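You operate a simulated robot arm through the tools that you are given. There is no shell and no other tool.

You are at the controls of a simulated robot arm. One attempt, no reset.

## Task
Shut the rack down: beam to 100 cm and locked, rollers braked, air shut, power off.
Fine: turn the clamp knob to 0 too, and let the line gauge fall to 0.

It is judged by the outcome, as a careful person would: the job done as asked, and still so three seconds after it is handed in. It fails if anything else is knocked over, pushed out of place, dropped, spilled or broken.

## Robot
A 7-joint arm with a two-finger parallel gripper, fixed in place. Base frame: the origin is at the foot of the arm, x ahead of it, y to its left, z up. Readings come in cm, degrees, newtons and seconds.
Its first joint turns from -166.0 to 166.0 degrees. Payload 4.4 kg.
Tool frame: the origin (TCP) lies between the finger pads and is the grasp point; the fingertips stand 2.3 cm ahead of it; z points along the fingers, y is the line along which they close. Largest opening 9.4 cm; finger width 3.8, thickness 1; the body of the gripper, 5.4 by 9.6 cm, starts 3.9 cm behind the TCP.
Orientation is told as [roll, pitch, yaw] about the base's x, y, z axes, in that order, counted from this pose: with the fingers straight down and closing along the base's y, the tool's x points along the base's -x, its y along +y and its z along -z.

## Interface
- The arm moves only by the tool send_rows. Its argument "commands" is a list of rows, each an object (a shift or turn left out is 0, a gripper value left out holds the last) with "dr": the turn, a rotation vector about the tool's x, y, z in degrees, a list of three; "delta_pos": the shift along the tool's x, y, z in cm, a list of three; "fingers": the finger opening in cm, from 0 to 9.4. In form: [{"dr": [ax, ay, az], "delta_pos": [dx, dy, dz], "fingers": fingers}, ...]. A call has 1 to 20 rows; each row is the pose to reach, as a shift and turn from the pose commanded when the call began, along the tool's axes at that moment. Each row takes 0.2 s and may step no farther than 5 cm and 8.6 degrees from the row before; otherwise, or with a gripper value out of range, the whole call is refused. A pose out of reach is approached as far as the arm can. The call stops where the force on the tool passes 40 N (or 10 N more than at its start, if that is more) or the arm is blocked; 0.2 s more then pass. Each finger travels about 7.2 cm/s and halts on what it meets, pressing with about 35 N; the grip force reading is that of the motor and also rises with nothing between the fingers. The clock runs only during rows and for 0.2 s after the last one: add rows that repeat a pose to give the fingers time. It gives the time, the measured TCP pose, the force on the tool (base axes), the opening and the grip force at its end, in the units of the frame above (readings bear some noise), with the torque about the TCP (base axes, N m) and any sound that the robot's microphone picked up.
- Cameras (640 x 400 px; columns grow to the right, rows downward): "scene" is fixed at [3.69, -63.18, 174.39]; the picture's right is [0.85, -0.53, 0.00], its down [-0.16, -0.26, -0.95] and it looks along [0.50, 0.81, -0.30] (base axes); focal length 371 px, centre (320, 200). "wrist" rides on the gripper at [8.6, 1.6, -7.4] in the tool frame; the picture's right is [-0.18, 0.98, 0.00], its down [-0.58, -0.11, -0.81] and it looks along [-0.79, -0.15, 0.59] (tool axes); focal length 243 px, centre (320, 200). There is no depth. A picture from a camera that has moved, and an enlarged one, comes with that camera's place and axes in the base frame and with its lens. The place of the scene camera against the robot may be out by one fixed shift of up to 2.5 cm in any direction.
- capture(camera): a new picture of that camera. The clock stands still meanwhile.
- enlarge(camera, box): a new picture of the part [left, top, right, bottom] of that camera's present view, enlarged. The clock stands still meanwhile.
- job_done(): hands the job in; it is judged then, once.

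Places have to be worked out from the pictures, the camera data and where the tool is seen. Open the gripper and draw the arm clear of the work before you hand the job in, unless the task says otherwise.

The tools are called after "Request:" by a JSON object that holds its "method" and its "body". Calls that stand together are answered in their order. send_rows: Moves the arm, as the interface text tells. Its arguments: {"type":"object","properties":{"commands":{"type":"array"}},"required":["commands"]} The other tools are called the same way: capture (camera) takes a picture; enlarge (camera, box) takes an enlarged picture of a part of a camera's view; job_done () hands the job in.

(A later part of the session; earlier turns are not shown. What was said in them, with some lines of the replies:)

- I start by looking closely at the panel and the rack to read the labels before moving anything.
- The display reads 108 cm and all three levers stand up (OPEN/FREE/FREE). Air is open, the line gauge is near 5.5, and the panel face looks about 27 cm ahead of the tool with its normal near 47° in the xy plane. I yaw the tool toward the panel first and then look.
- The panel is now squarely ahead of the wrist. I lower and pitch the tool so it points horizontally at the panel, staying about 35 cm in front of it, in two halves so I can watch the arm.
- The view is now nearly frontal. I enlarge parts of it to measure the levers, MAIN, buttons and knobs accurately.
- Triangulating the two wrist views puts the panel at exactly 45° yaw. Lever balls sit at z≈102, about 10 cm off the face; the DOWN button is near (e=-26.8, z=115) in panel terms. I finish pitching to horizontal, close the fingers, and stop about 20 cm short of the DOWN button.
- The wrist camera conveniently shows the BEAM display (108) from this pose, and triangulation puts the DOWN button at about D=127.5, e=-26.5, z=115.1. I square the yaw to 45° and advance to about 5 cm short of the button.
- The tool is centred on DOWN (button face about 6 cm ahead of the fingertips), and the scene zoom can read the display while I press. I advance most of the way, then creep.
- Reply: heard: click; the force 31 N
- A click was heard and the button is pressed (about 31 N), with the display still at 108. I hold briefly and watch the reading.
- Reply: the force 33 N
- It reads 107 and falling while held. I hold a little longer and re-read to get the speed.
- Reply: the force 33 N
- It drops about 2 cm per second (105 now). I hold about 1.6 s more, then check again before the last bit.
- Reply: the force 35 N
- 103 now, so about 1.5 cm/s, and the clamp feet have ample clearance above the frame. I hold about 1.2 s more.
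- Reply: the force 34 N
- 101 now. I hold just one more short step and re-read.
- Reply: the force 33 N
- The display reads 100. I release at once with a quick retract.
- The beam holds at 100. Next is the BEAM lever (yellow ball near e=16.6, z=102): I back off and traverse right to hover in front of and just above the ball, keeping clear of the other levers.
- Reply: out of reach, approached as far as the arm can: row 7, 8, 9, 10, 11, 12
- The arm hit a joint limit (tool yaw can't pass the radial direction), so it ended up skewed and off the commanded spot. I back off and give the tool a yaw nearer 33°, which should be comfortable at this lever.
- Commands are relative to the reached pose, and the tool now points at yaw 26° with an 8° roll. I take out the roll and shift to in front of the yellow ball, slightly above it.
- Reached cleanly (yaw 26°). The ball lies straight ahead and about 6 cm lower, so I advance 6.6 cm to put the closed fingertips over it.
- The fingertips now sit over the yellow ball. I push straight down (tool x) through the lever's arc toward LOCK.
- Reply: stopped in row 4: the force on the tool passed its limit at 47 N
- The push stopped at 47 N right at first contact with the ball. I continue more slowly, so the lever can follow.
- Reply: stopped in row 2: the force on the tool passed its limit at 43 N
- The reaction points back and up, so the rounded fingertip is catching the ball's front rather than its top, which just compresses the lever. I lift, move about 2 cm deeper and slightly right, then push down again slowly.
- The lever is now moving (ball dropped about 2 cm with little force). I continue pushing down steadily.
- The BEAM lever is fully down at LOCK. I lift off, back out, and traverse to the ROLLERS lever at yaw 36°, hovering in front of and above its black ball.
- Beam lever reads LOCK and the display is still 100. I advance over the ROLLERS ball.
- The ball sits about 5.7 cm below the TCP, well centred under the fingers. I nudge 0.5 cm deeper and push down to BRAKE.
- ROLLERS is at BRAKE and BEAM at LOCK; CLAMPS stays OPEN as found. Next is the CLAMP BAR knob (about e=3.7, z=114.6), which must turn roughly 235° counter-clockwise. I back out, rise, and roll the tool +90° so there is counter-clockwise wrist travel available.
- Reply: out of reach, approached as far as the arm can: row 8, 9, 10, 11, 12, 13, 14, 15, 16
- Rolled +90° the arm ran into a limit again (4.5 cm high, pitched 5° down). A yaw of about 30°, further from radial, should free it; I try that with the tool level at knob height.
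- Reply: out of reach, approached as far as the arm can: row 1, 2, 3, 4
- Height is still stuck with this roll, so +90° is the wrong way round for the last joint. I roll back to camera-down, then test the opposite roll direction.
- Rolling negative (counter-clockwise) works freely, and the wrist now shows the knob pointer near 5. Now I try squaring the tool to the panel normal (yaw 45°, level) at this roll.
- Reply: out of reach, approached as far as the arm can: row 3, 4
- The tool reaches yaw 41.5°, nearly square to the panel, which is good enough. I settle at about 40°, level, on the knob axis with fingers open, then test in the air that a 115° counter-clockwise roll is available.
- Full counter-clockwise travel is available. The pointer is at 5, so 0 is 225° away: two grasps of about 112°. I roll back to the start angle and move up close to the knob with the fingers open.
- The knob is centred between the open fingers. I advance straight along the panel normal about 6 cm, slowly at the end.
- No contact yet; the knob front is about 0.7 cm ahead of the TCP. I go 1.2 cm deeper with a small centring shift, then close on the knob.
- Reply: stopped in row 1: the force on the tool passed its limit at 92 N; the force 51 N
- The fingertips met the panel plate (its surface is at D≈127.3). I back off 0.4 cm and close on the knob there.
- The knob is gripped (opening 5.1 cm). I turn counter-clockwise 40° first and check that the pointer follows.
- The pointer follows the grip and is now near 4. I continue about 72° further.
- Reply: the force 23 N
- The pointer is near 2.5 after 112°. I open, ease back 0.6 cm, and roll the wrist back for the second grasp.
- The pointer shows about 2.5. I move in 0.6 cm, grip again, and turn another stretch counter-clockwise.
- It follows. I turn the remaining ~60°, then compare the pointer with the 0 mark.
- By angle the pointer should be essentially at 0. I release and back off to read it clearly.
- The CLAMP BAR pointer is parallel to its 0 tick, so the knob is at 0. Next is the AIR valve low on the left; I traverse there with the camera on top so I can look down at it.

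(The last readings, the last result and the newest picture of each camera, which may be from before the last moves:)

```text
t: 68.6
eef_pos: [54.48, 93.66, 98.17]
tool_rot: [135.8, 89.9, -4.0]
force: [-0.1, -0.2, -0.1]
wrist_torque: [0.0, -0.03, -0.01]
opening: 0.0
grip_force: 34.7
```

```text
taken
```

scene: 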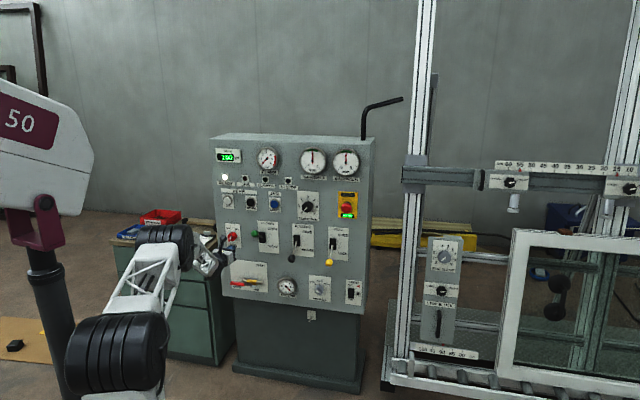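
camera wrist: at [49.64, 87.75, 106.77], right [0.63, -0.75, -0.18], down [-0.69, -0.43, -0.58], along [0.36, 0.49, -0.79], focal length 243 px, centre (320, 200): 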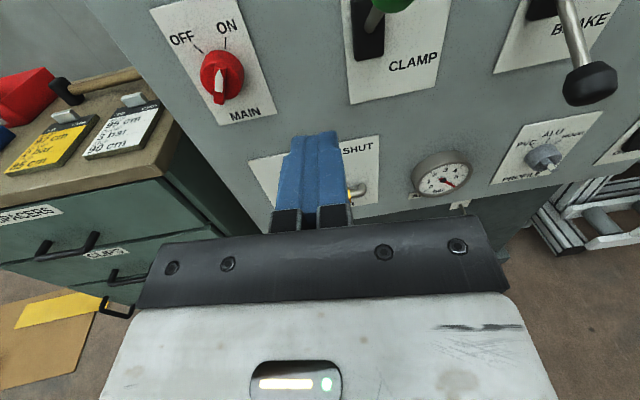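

The AIR valve is hidden behind the fingers. I lower the tool about 15 cm and shift right for a clear look, and enlarge the MAIN switch now.

Request:
{"method": "enlarge", "body": {"camera": "wrist", "box": [140, 0, 300, 125]}}

Request:
{"method": "send_rows", "body": {"commands": [{"delta_pos": [-3.5, 2, -1], "fingers": 0}, {"delta_pos": [-7, 4, -2]}, {"delta_pos": [-10.5, 6, -3]}, {"delta_pos": [-14, 8, -3]}, {"delta_pos": [-16, 9, -3]}, {"delta_pos": [-16, 9, -3]}]}}

Request:
{"method": "capture", "body": {"camera": "wrist"}}

Request:
{"method": "enlarge", "body": {"camera": "wrist", "box": [160, 40, 400, 190]}}

```text
3.20 times, centred on (220, 62) of wrist
camera zoom: at [49.64, 87.75, 106.77], right [0.63, -0.75, -0.18], down [-0.69, -0.43, -0.58], along [0.36, 0.49, -0.79], focal length 776 px, centre (640, 640)
```

zoom: 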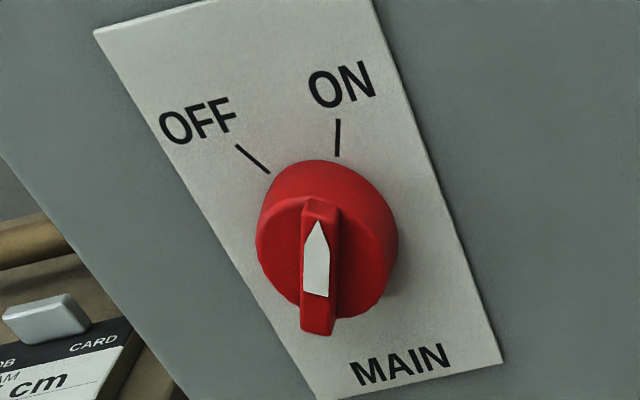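

```text
t: 70.0
eef_pos: [57.78, 85.11, 82.3]
tool_rot: [141.1, 89.8, 1.1]
force: [-0.6, 0.4, 0.0]
wrist_torque: [-0.01, 0.01, 0.0]
opening: 0.0
grip_force: 34.8
```

```text
taken
camera wrist: at [52.99, 79.04, 90.88], right [0.63, -0.75, -0.18], down [-0.69, -0.43, -0.58], along [0.36, 0.49, -0.79], focal length 243 px, centre (320, 200)
```

wrist: 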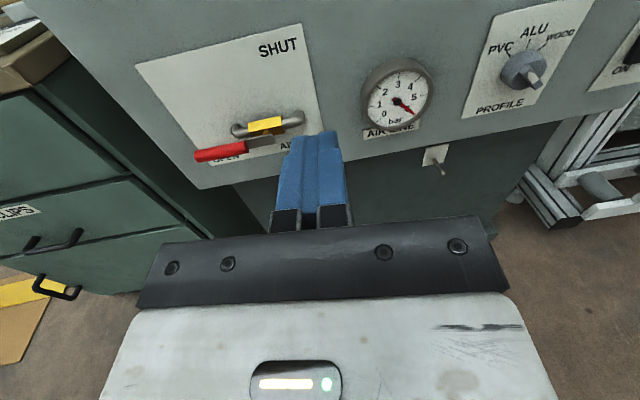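

```text
2.67 times, centred on (280, 115) of wrist
camera zoom: at [52.99, 79.04, 90.88], right [0.63, -0.75, -0.18], down [-0.69, -0.43, -0.58], along [0.36, 0.49, -0.79], focal length 647 px, centre (427, 427)
```

zoom: 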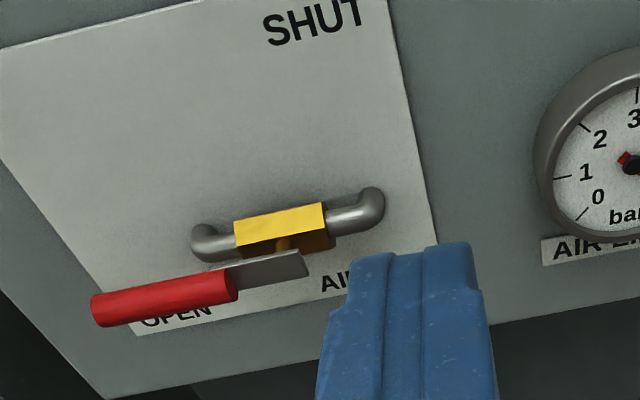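

The AIR handle points left (OPEN) with its pivot near e≈-27.5, z≈69 and its tip near e≈-38, sitting about 5 cm off the panel. I move to a spot in front of and below the red grip to push it up and over clockwise to SHUT.

Request:
{"method": "send_rows", "body": {"commands": [{"delta_pos": [-3.3, -3.5, 0], "fingers": 0}, {"delta_pos": [-6.6, -7, 0.5]}, {"delta_pos": [-10, -10.5, 1.5]}, {"delta_pos": [-13, -14, 3]}, {"delta_pos": [-16, -17, 5]}, {"delta_pos": [-17.3, -18.26, 8]}, {"delta_pos": [-17.3, -18.26, 10.3]}, {"delta_pos": [-17.3, -18.26, 10.3]}]}}

Request:
{"method": "capture", "body": {"camera": "wrist"}}

Request:
{"method": "enlarge", "body": {"camera": "scene", "box": [185, 220, 345, 320]}}

```text
t: 71.8
eef_pos: [54.23, 105.68, 64.69]
tool_rot: [140.5, 89.8, 0.5]
force: [0.0, -0.1, -0.1]
wrist_torque: [0.01, -0.03, -0.01]
opening: 0.0
grip_force: 34.8
```

```text
taken
camera wrist: at [49.4, 99.62, 73.4], right [0.63, -0.75, -0.18], down [-0.69, -0.43, -0.58], along [0.36, 0.49, -0.79], focal length 243 px, centre (320, 200)
```

wrist: 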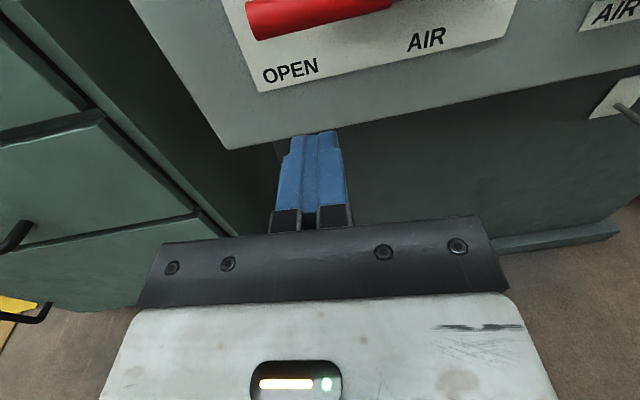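

```text
4.00 times, centred on (265, 270) of scene
camera zoom: at [3.69, -63.18, 174.39], right [0.85, -0.53, 0.0], down [-0.16, -0.26, -0.95], along [0.5, 0.81, -0.3], focal length 1485 px, centre (540, -80)
```

zoom: 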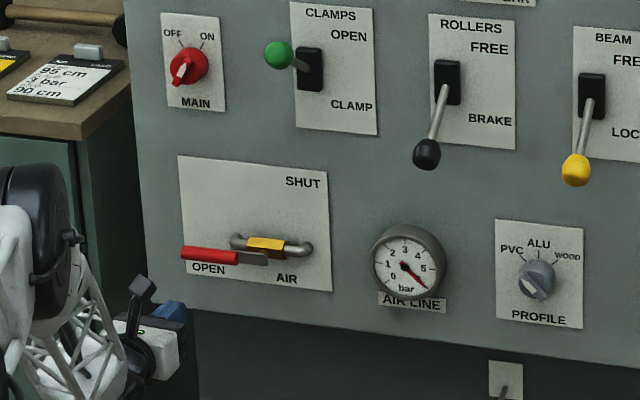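

The arm reaches here fine. I slide forward under the red grip (fingers about 2 cm below it).

Request:
{"method": "send_rows", "body": {"commands": [{"delta_pos": [-0.3, 0.05, 3], "fingers": 0}, {"delta_pos": [-0.3, 0.1, 6]}, {"delta_pos": [-0.3, 0.14, 8.05]}, {"delta_pos": [-0.3, 0.14, 8.05]}]}}

Request:
{"method": "capture", "body": {"camera": "wrist"}}

Request:
{"method": "enlarge", "body": {"camera": "scene", "box": [195, 235, 305, 304]}}

```text
t: 72.8
eef_pos: [60.16, 110.74, 64.46]
tool_rot: [138.0, 89.9, -2.0]
force: [0.7, -0.8, 0.0]
wrist_torque: [0.02, -0.01, 0.0]
opening: 0.0
grip_force: 35.0
```

```text
taken
camera wrist: at [55.47, 104.73, 73.07], right [0.63, -0.75, -0.18], down [-0.69, -0.43, -0.58], along [0.36, 0.49, -0.79], focal length 243 px, centre (320, 200)
```

wrist: 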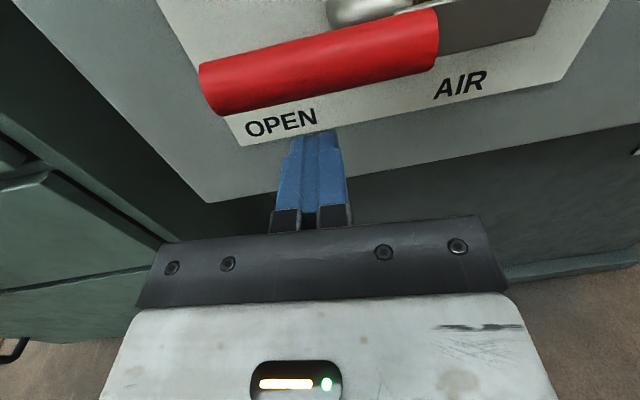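

```text
5.80 times, centred on (250, 270) of scene
camera zoom: at [3.69, -63.18, 174.39], right [0.85, -0.53, 0.0], down [-0.16, -0.26, -0.95], along [0.5, 0.81, -0.3], focal length 2152 px, centre (726, -203)
```

zoom: 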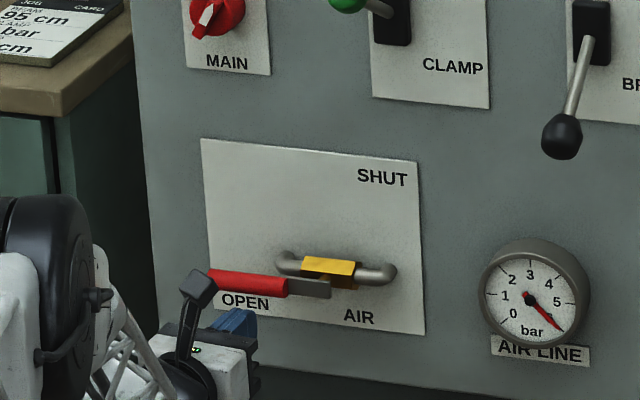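

The fingertips reach just past the handle. I go 1.3 cm deeper and push the handle up along its arc to about 45°.

Request:
{"method": "send_rows", "body": {"commands": [{"delta_pos": [0, 0, 1.3], "fingers": 0}, {"delta_pos": [0.8, 0, 1.3]}, {"delta_pos": [1.6, 0, 1.3]}, {"delta_pos": [2.3, -0.2, 1.3]}, {"delta_pos": [3.0, -0.35, 1.3]}, {"delta_pos": [3.65, -0.48, 1.3]}, {"delta_pos": [4.4, -0.47, 1.3]}, {"delta_pos": [5.1, -0.46, 1.3]}, {"delta_pos": [5.8, -0.45, 1.3]}, {"delta_pos": [6.5, -0.2, 1.3]}, {"delta_pos": [7.3, 0, 1.3]}, {"delta_pos": [8.04, 0.25, 1.3]}]}}

Request:
{"method": "capture", "body": {"camera": "wrist"}}

Request:
{"method": "enlarge", "body": {"camera": "scene", "box": [195, 235, 305, 304]}}

```text
t: 75.4
eef_pos: [61.42, 111.27, 72.76]
tool_rot: [147.4, 89.9, 7.4]
force: [-1.1, 0.6, -0.6]
wrist_torque: [0.0, -0.04, 0.01]
opening: 0.0
grip_force: 35.7
```

```text
taken
camera wrist: at [56.71, 105.31, 81.38], right [0.63, -0.75, -0.18], down [-0.69, -0.43, -0.58], along [0.36, 0.49, -0.79], focal length 243 px, centre (320, 200)
```

wrist: 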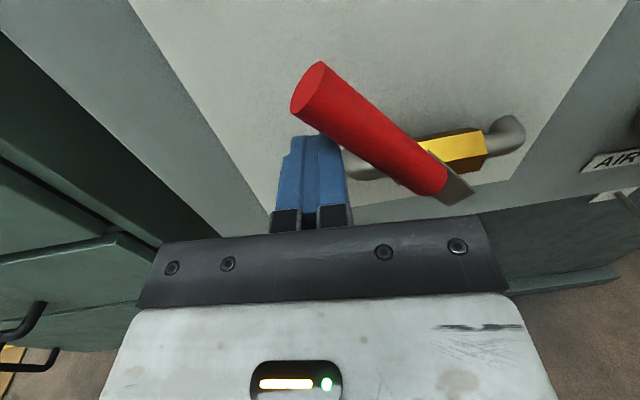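

```text
5.80 times, centred on (250, 270) of scene
camera zoom: at [3.69, -63.18, 174.39], right [0.85, -0.53, 0.0], down [-0.16, -0.26, -0.95], along [0.5, 0.81, -0.3], focal length 2152 px, centre (726, -203)
```

zoom: 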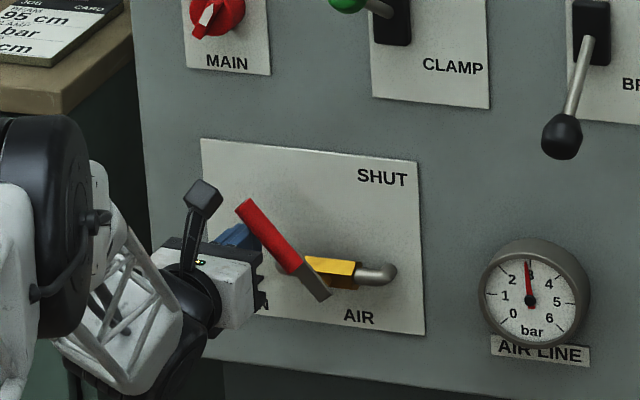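

The handle is halfway up and the line gauge has already dropped to 3. I keep pushing up and right to bring it vertical (SHUT).

Request:
{"method": "send_rows", "body": {"commands": [{"delta_pos": [0.4, 0.7, 0.07], "fingers": 0}, {"delta_pos": [0.9, 1.4, 0.13]}, {"delta_pos": [1.3, 2.1, 0.2]}, {"delta_pos": [1.8, 2.75, 0.26]}, {"delta_pos": [2.2, 3.4, 0.32]}, {"delta_pos": [2.6, 4.05, 0.38]}, {"delta_pos": [2.9, 4.9, 0.46]}, {"delta_pos": [3.2, 5.7, 0.54]}, {"delta_pos": [3.4, 6.3, 0.6]}]}}

Request:
{"method": "capture", "body": {"camera": "wrist"}}

Request:
{"method": "enlarge", "body": {"camera": "scene", "box": [195, 235, 305, 304]}}

```text
t: 77.3
eef_pos: [64.87, 107.65, 75.74]
tool_rot: [114.6, 89.8, -25.0]
force: [-13.0, 6.6, -2.6]
wrist_torque: [0.1, 0.17, -0.09]
opening: 0.0
grip_force: 34.8
stopped in row 9: the force on the tool passed its limit at 48 N (the readings are from after the stop); the commanded pose is now the measured one
```

```text
taken
camera wrist: at [60.27, 101.63, 84.4], right [0.64, -0.75, -0.18], down [-0.68, -0.44, -0.58], along [0.36, 0.49, -0.79], focal length 243 px, centre (320, 200)
```

wrist: 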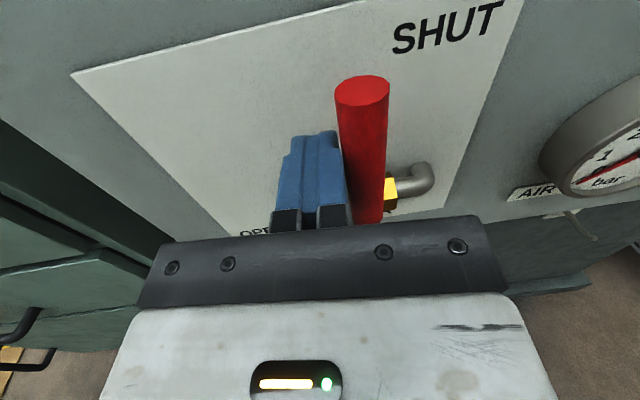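

```text
5.80 times, centred on (250, 270) of scene
camera zoom: at [3.69, -63.18, 174.39], right [0.85, -0.53, 0.0], down [-0.16, -0.26, -0.95], along [0.5, 0.81, -0.3], focal length 2152 px, centre (726, -203)
```

zoom: 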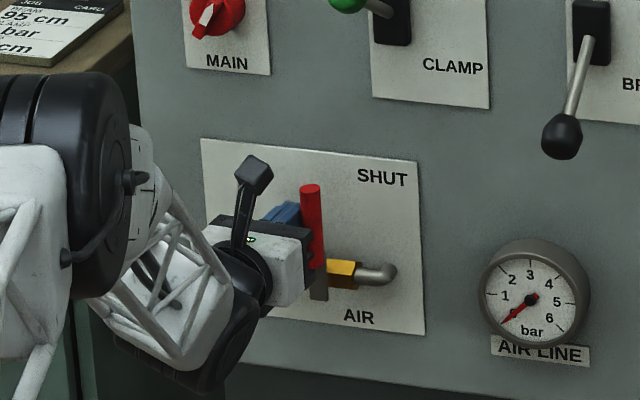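

The handle is vertical at its stop (SHUT) and the line gauge needle is nearly at 0. I move off the handle, back out, and go up in front of MAIN; opening the fingers and squaring to yaw 45° on the way.

Request:
{"method": "send_rows", "body": {"commands": [{"delta_pos": [0, -0.6, 0], "fingers": 0}, {"delta_pos": [0, -1, -3]}, {"delta_pos": [0, -1, -7]}, {"delta_pos": [2, -1.5, -10]}, {"dr": [1, 0, 0], "delta_pos": [6, -3, -10.7]}, {"dr": [2, 0, 0], "delta_pos": [10, -4.5, -10.7]}, {"dr": [3.5, 0, 0], "delta_pos": [14, -6, -10.7]}, {"dr": [5, 0, 0], "delta_pos": [17.5, -6.97, -10.7]}, {"dr": [5.4, 0, 0], "delta_pos": [19.2, -6.97, -10.7]}, {"dr": [5.4, 0, 0], "delta_pos": [19.2, -6.97, -10.7]}]}}

Request:
{"method": "capture", "body": {"camera": "wrist"}}

Request:
{"method": "enlarge", "body": {"camera": "scene", "box": [195, 215, 315, 304]}}

Request:
{"method": "enlarge", "body": {"camera": "scene", "box": [205, 140, 375, 246]}}

```text
t: 79.5
eef_pos: [52.35, 105.96, 94.85]
tool_rot: [108.5, 89.9, -25.9]
force: [-0.2, -0.1, -0.1]
wrist_torque: [0.0, 0.02, -0.03]
opening: 0.01
grip_force: 35.3
```

```text
taken
camera wrist: at [48.21, 99.6, 103.55], right [0.7, -0.69, -0.18], down [-0.64, -0.5, -0.58], along [0.31, 0.53, -0.79], focal length 243 px, centre (320, 200)
```

wrist: 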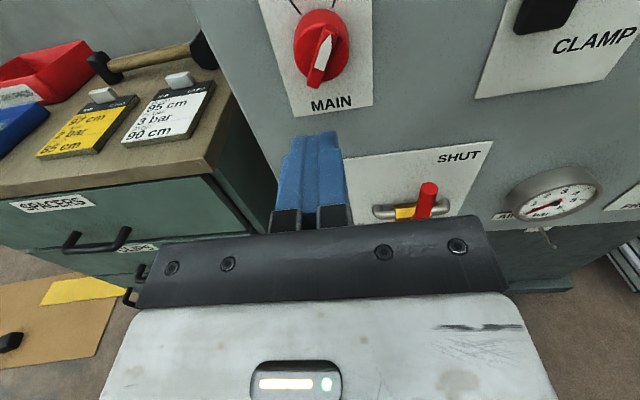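

```text
4.49 times, centred on (255, 260) of scene
camera zoom: at [3.69, -63.18, 174.39], right [0.85, -0.53, 0.0], down [-0.16, -0.26, -0.95], along [0.5, 0.81, -0.3], focal length 1668 px, centre (612, -67)
```

zoom: 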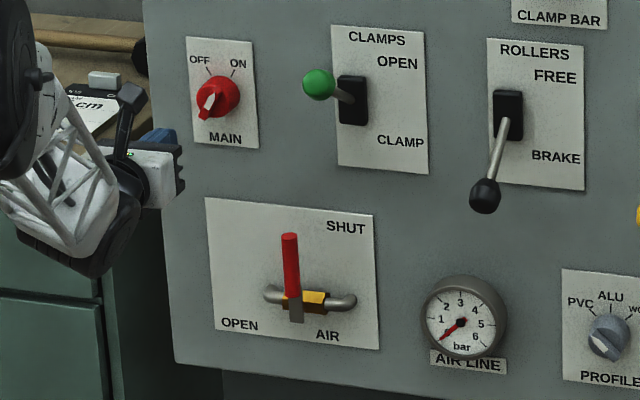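

```text
3.76 times, centred on (290, 193) of scene
camera zoom: at [3.69, -63.18, 174.39], right [0.85, -0.53, 0.0], down [-0.16, -0.26, -0.95], along [0.5, 0.81, -0.3], focal length 1397 px, centre (433, 226)
```

zoom: 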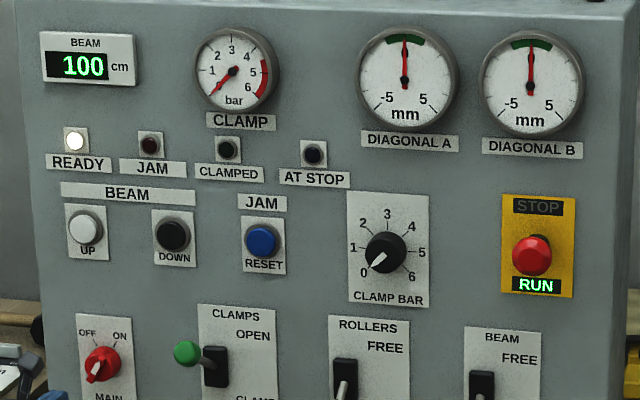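

The line gauge rests at 0, beam display is 100, and the clamp knob is at 0. Now MAIN: I enlarge it to see the grip shape before grasping.

Request:
{"method": "enlarge", "body": {"camera": "wrist", "box": [250, 0, 400, 94]}}

Request:
{"method": "enlarge", "body": {"camera": "wrist", "box": [350, 150, 640, 260]}}

```text
4.26 times, centred on (325, 47) of wrist
camera zoom: at [48.21, 99.6, 103.55], right [0.7, -0.69, -0.18], down [-0.64, -0.5, -0.58], along [0.31, 0.53, -0.79], focal length 1032 px, centre (299, 851)
```

zoom: 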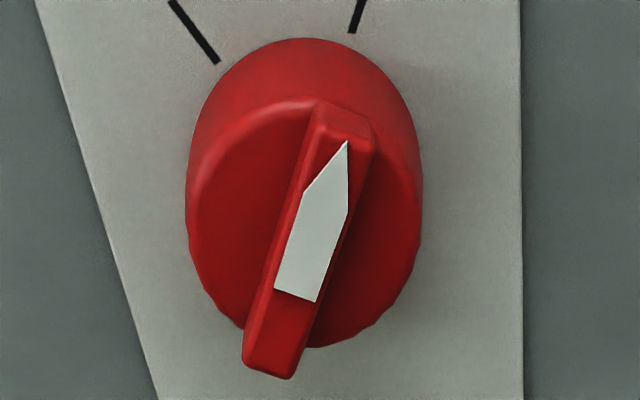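

```text
2.21 times, centred on (495, 205) of wrist
camera zoom: at [48.21, 99.6, 103.55], right [0.7, -0.69, -0.18], down [-0.64, -0.5, -0.58], along [0.31, 0.53, -0.79], focal length 535 px, centre (-66, 189)
```

zoom: 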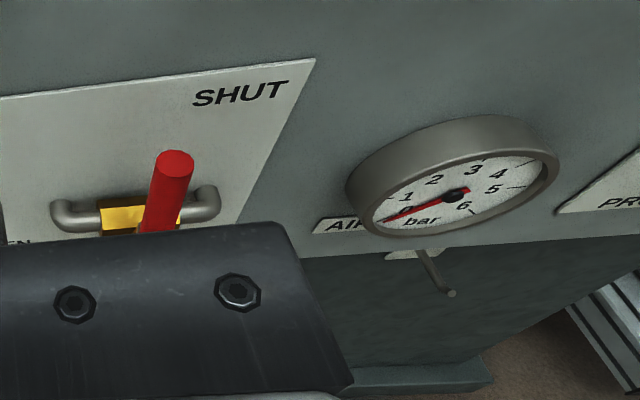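

MAIN is a disc about 5 cm wide with a bar pointing at ON, and the gauge is confirmed at 0. I open the fingers, roll +30° to straddle the bar squarely, and advance to about 3.5 cm short of the grip depth.

Request:
{"method": "send_rows", "body": {"commands": [{"dr": [0, 0, 7.5], "delta_pos": [0, 0, 0], "fingers": 9.4}, {"dr": [0, 0, 15], "delta_pos": [0, 0, 0]}, {"dr": [0, 0, 22.5], "delta_pos": [0, 0, 1]}, {"dr": [0, 0, 30], "delta_pos": [0, 0, 3]}, {"dr": [0, 0, 30], "delta_pos": [0, 0, 6]}, {"dr": [0, 0, 30], "delta_pos": [0, 0, 9]}, {"dr": [0, 0, 30], "delta_pos": [0, 0, 9]}]}}

Request:
{"method": "capture", "body": {"camera": "wrist"}}

Request:
{"method": "enlarge", "body": {"camera": "scene", "box": [195, 205, 275, 255]}}

```text
t: 81.1
eef_pos: [58.75, 112.57, 94.98]
tool_rot: [-90.1, 60.2, 135.4]
force: [-0.1, -0.1, -0.4]
wrist_torque: [-0.01, -0.01, -0.01]
opening: 9.4
grip_force: 0.0
```

```text
taken
camera wrist: at [57.53, 103.37, 101.67], right [0.54, -0.53, -0.65], down [-0.84, -0.31, -0.45], along [0.04, 0.79, -0.61], focal length 243 px, centre (320, 200)
```

wrist: 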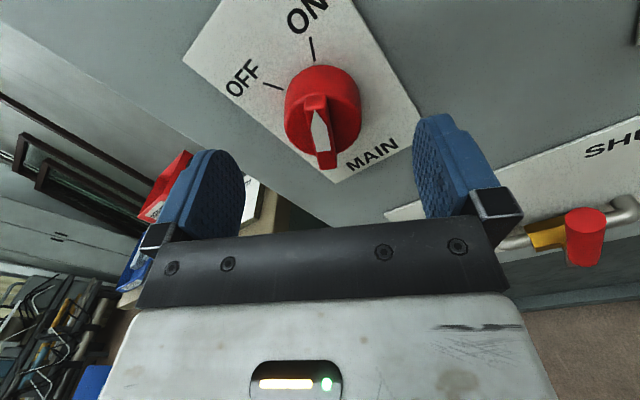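

```text
8.00 times, centred on (235, 230) of scene
camera zoom: at [3.69, -63.18, 174.39], right [0.85, -0.53, 0.0], down [-0.16, -0.26, -0.95], along [0.5, 0.81, -0.3], focal length 2969 px, centre (1000, -40)
```

zoom: 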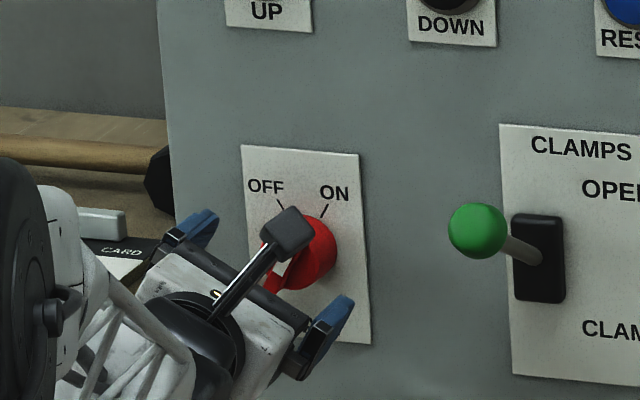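

Alignment is good — the bar lies along the finger plane. I advance the last 3.3 cm slowly and close on the knob.

Request:
{"method": "send_rows", "body": {"commands": [{"delta_pos": [0, 0, 1.2], "fingers": 9.4}, {"delta_pos": [0, 0, 2.2]}, {"delta_pos": [0, 0, 2.8]}, {"delta_pos": [0, 0, 3.2]}, {"delta_pos": [0, 0, 3.2], "fingers": 7}, {"delta_pos": [0, 0, 3.2], "fingers": 5.5}, {"delta_pos": [0, 0, 3.2], "fingers": 3.5}, {"delta_pos": [0, 0, 3.2], "fingers": 3.5}]}}

Request:
{"method": "capture", "body": {"camera": "wrist"}}

```text
t: 82.9
eef_pos: [60.87, 114.67, 94.8]
tool_rot: [-90.1, 60.1, 135.5]
force: [5.7, -11.2, -2.5]
wrist_torque: [-0.08, 0.05, -0.31]
opening: 4.45
grip_force: 44.3
```

```text
taken
camera wrist: at [59.76, 105.45, 101.58], right [0.54, -0.53, -0.65], down [-0.84, -0.31, -0.45], along [0.04, 0.79, -0.61], focal length 243 px, centre (320, 200)
```

wrist: 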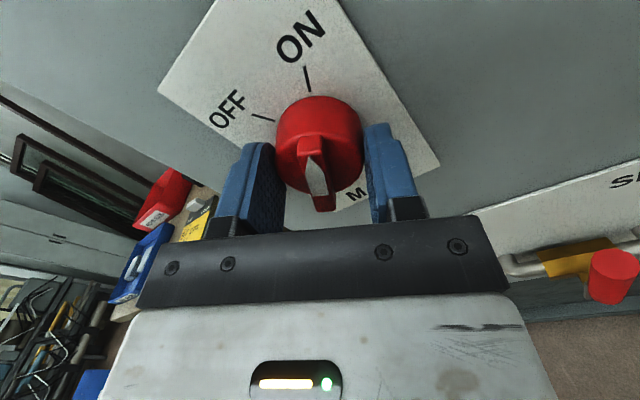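

Gripped at 4.45 cm. I turn counter-clockwise 32° first and check it follows.

Request:
{"method": "send_rows", "body": {"commands": [{"dr": [0, 0, -6], "fingers": 3.5}, {"dr": [0, 0, -13]}, {"dr": [0, 0, -20]}, {"dr": [0, 0, -27]}, {"dr": [0, 0, -32]}, {"dr": [0, 0, -32]}]}}

Request:
{"method": "capture", "body": {"camera": "wrist"}}

Request:
{"method": "enlarge", "body": {"camera": "scene", "box": [205, 140, 375, 246]}}

```text
t: 84.3
eef_pos: [61.03, 114.65, 94.93]
tool_rot: [91.2, 87.7, -43.2]
force: [5.7, -15.4, -9.7]
wrist_torque: [-0.3, 0.31, -0.23]
opening: 4.44
grip_force: 45.3
```

```text
taken
camera wrist: at [56.65, 108.49, 103.56], right [0.71, -0.69, -0.15], down [-0.63, -0.52, -0.59], along [0.33, 0.51, -0.8], focal length 243 px, centre (320, 200)
```

wrist: 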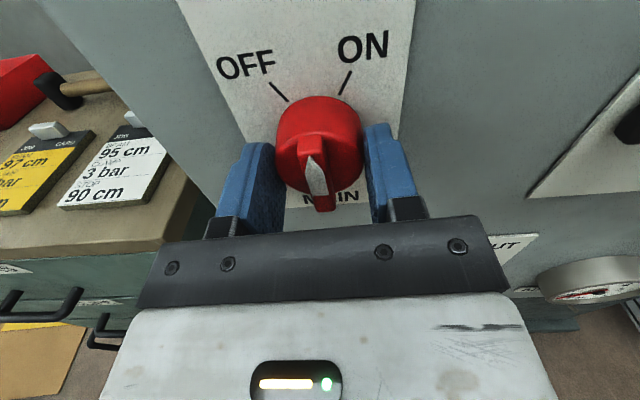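

```text
3.76 times, centred on (290, 193) of scene
camera zoom: at [3.69, -63.18, 174.39], right [0.85, -0.53, 0.0], down [-0.16, -0.26, -0.95], along [0.5, 0.81, -0.3], focal length 1397 px, centre (433, 226)
```

zoom: 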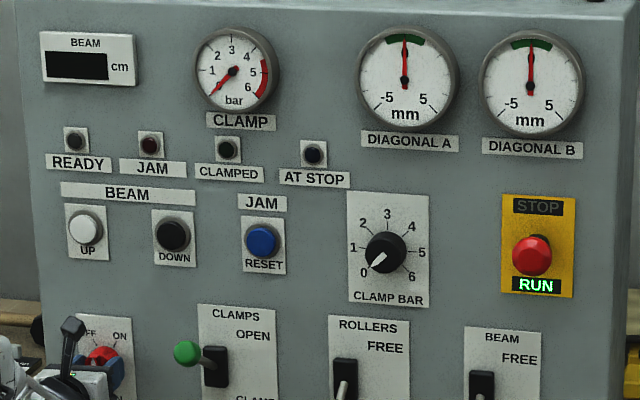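

Halfway the display and READY lamp have gone dark. I continue the remaining ~30° so the pointer sits on OFF.

Request:
{"method": "send_rows", "body": {"commands": [{"dr": [0, 0, -6], "fingers": 3.5}, {"dr": [0, 0, -12]}, {"dr": [0, 0, -18]}, {"dr": [0, 0, -24]}, {"dr": [0, 0, -28]}, {"dr": [0, 0, -28]}]}}

Request:
{"method": "capture", "body": {"camera": "wrist"}}

Request:
{"method": "enlarge", "body": {"camera": "wrist", "box": [200, 30, 440, 210]}}

```text
t: 85.8
eef_pos: [61.15, 114.66, 94.83]
tool_rot: [90.1, 59.7, -44.4]
force: [3.5, -9.8, 2.6]
wrist_torque: [0.08, -0.12, -0.34]
opening: 4.45
grip_force: 45.7
stopped in row 6: the force on the tool passed its limit at 41 N (the readings are from after the stop); the commanded pose is now the measured one
```

```text
taken
camera wrist: at [53.65, 111.42, 103.17], right [0.67, -0.66, 0.34], down [-0.42, -0.71, -0.56], along [0.61, 0.23, -0.76], focal length 243 px, centre (320, 200)
```

wrist: 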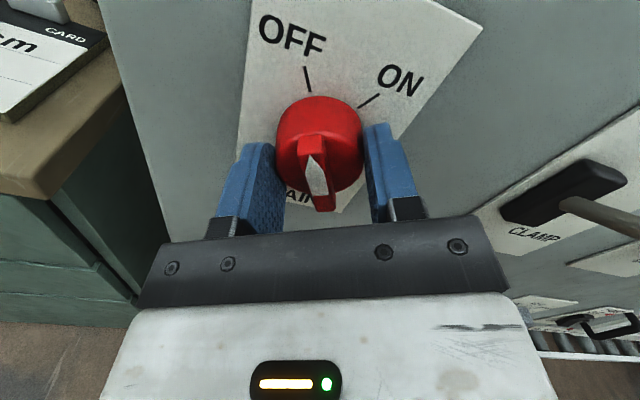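

```text
2.22 times, centred on (320, 120) of wrist
camera zoom: at [53.65, 111.42, 103.17], right [0.67, -0.66, 0.34], down [-0.42, -0.71, -0.56], along [0.61, 0.23, -0.76], focal length 539 px, centre (320, 378)
```

zoom: 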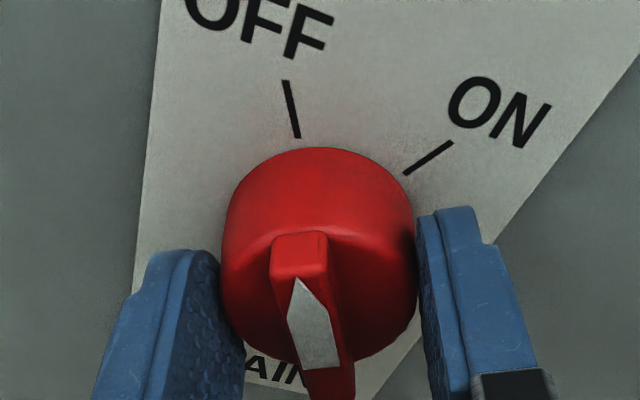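

The pointer lines up with the OFF tick and met the end stop. I open the fingers and back straight out.

Request:
{"method": "send_rows", "body": {"commands": [{"delta_pos": [0, 0, 0], "fingers": 9.4}, {"delta_pos": [0, 0, 0], "fingers": 9.4}, {"delta_pos": [0, 0, 0], "fingers": 9.4}, {"delta_pos": [0, 0, -2]}, {"delta_pos": [0, 0, -6]}, {"delta_pos": [0, 0, -10]}, {"delta_pos": [0, 0, -14]}, {"delta_pos": [0, 0, -18]}, {"delta_pos": [0, 0, -18]}]}}

Request:
{"method": "capture", "body": {"camera": "wrist"}}

Request:
{"method": "capture", "body": {"camera": "scene"}}

Request:
{"method": "enlarge", "body": {"camera": "scene", "box": [205, 200, 375, 306]}}

```text
t: 87.8
eef_pos: [48.27, 102.03, 94.89]
tool_rot: [90.0, 59.8, -44.4]
force: [0.2, -0.5, -0.6]
wrist_torque: [-0.02, -0.01, -0.01]
opening: 9.39
grip_force: 0.0
```

```text
taken
camera wrist: at [40.94, 98.8, 103.06], right [0.67, -0.66, 0.34], down [-0.42, -0.71, -0.56], along [0.61, 0.23, -0.76], focal length 243 px, centre (320, 200)
```

wrist: 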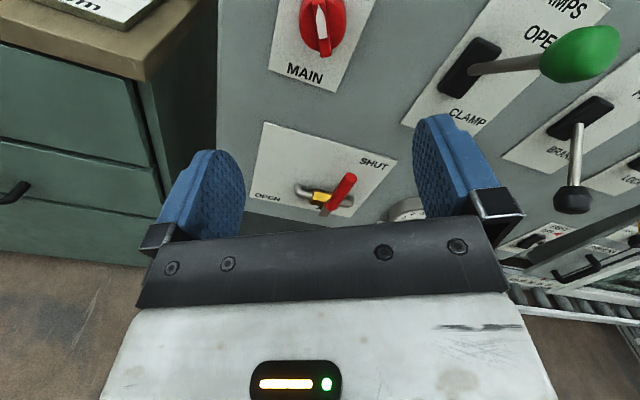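

```text
taken
```

scene: 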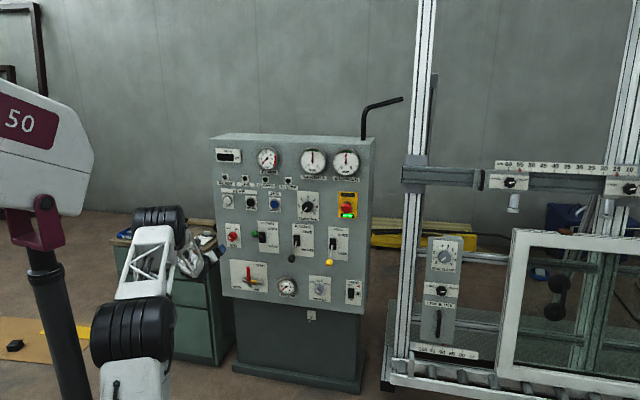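

```text
3.76 times, centred on (290, 253) of scene
camera zoom: at [3.69, -63.18, 174.39], right [0.85, -0.53, 0.0], down [-0.16, -0.26, -0.95], along [0.5, 0.81, -0.3], focal length 1397 px, centre (433, 0)
```

zoom: 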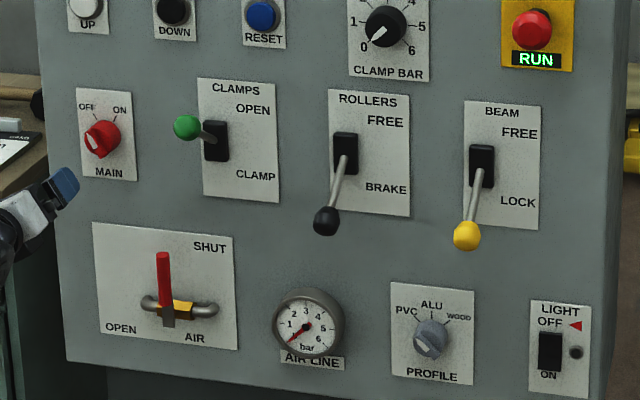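

Everything looks set. I take high-zoom checks of the clamp knob, line gauge, MAIN switch and beam before withdrawing fully.

Request:
{"method": "enlarge", "body": {"camera": "scene", "box": [295, 190, 327, 210]}}

Request:
{"method": "enlarge", "body": {"camera": "scene", "box": [272, 274, 304, 294]}}

Request:
{"method": "enlarge", "body": {"camera": "scene", "box": [220, 220, 252, 240]}}

Request:
{"method": "enlarge", "body": {"camera": "scene", "box": [400, 130, 640, 280]}}

```text
16.00 times, centred on (311, 200) of scene
camera zoom: at [3.69, -63.18, 174.39], right [0.85, -0.53, 0.0], down [-0.16, -0.26, -0.95], along [0.5, 0.81, -0.3], focal length 5938 px, centre (464, 200)
```

zoom: 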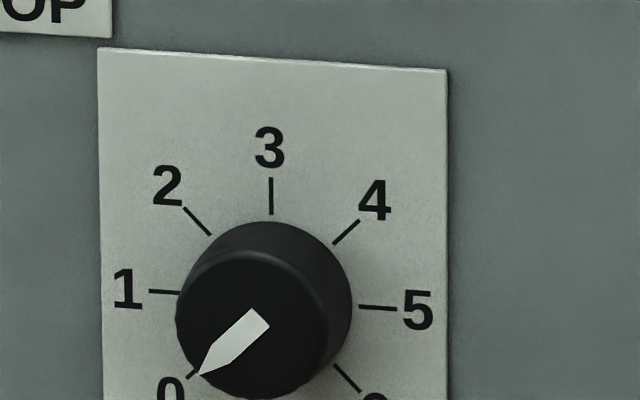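

```text
16.00 times, centred on (288, 284) of scene
camera zoom: at [3.69, -63.18, 174.39], right [0.85, -0.53, 0.0], down [-0.16, -0.26, -0.95], along [0.5, 0.81, -0.3], focal length 5938 px, centre (832, -1144)
```

zoom: 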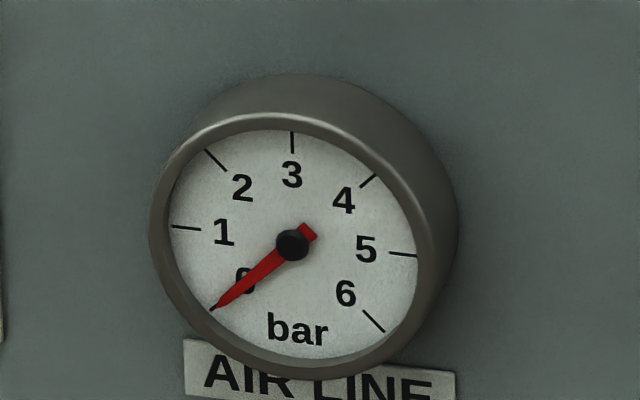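

```text
16.00 times, centred on (236, 230) of scene
camera zoom: at [3.69, -63.18, 174.39], right [0.85, -0.53, 0.0], down [-0.16, -0.26, -0.95], along [0.5, 0.81, -0.3], focal length 5938 px, centre (1664, -280)
```

zoom: 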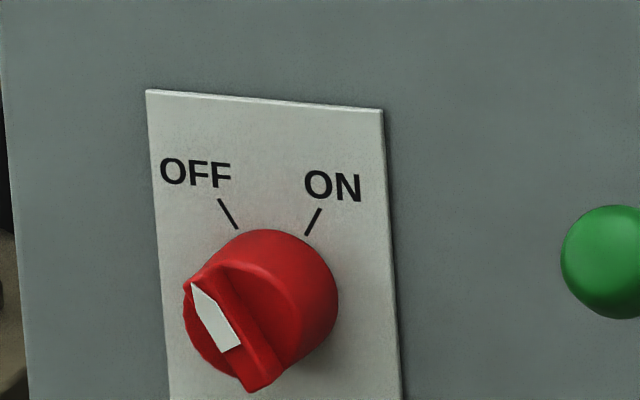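

```text
2.67 times, centred on (520, 205) of scene
camera zoom: at [3.69, -63.18, 174.39], right [0.85, -0.53, 0.0], down [-0.16, -0.26, -0.95], along [0.5, 0.81, -0.3], focal length 990 px, centre (-213, 187)
```

zoom: 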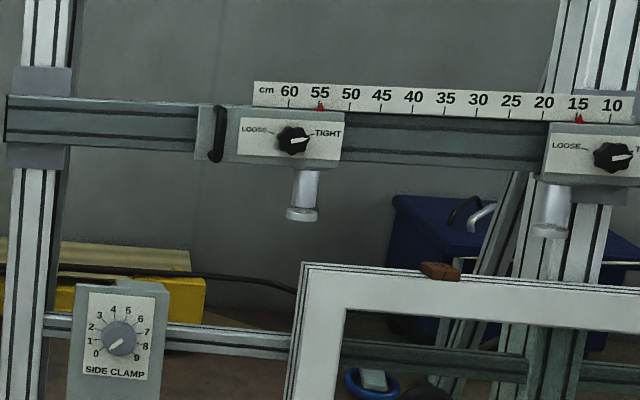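

All verified: knob at 0, line gauge at 0, MAIN at OFF, levers at BRAKE and LOCK, AIR handle at SHUT, and the beam unmoved since it read 100. I draw the arm a further 10 cm clear.

Request:
{"method": "send_rows", "body": {"commands": [{"delta_pos": [0, 0, -2.5], "fingers": 9.4}, {"delta_pos": [0, 0, -5]}, {"delta_pos": [0, 0, -7.5]}, {"delta_pos": [0, 0, -10]}, {"delta_pos": [0, 0, -10]}, {"delta_pos": [0, 0, -10]}, {"delta_pos": [0, 0, -10]}, {"delta_pos": [0, 0, -10]}]}}

Request:
{"method": "capture", "body": {"camera": "scene"}}

Request:
{"method": "enlarge", "body": {"camera": "scene", "box": [205, 130, 375, 306]}}

```text
t: 89.5
eef_pos: [41.25, 94.64, 94.89]
tool_rot: [89.9, 59.8, -44.5]
force: [-0.2, -0.2, -0.5]
wrist_torque: [0.0, 0.01, 0.03]
opening: 9.41
grip_force: 0.1
```

```text
taken
```

scene: 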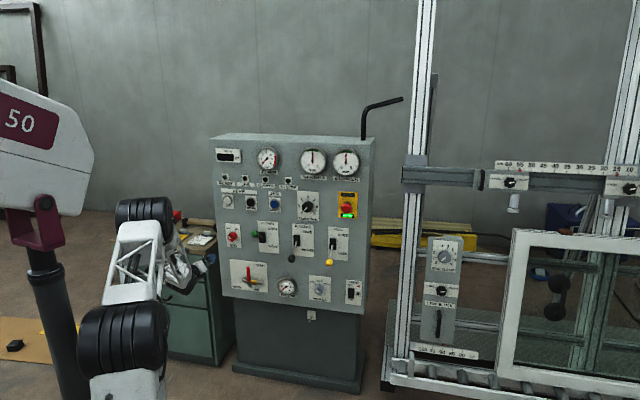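

```text
2.27 times, centred on (290, 218) of scene
camera zoom: at [3.69, -63.18, 174.39], right [0.85, -0.53, 0.0], down [-0.16, -0.26, -0.95], along [0.5, 0.81, -0.3], focal length 844 px, centre (388, 159)
```

zoom: 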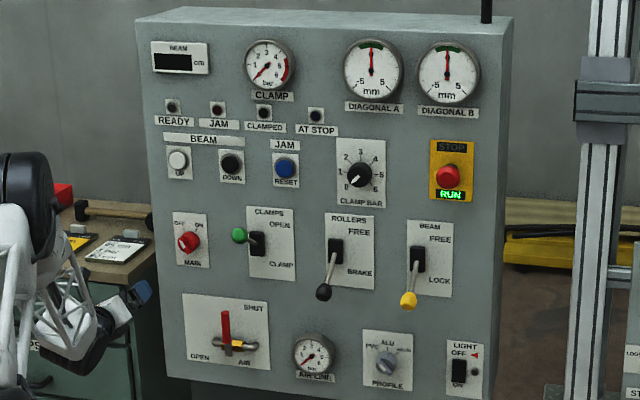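

The arm is clear with its gripper open, and the panel shows every requested state holding steady. I hand the job in.

Request:
{"method": "job_done", "body": {}}

```text
The job is handed in.
```

The rack is shut down as you asked, and I've handed the job in. These were the states in the last pictures before hand-in:

| Item | State |
|---|---|
| Beam | Display read 100 cm until power went off; lever at LOCK, and the beam hasn't moved since |
| Rollers | Lever at BRAKE |
| Clamp knob | At 0 |
| Air | Handle at SHUT, line gauge at 0 |
| Power | MAIN at OFF; display and READY lamp dark |

- **Contact with the panel:** while I was lining up on the clamp knob, the fingertips pressed the panel plate at about 92 N before the arm stopped itself. I saw no damage in the pictures afterwards.
- **RUN light:** the green RUN light under the STOP button stayed lit after MAIN was off. I left the STOP button alone because you didn't ask for it.
- **Left as found:** I didn't touch the CLAMPS lever, which is still at OPEN.

The gripper is open, and the arm is clear of the panel.
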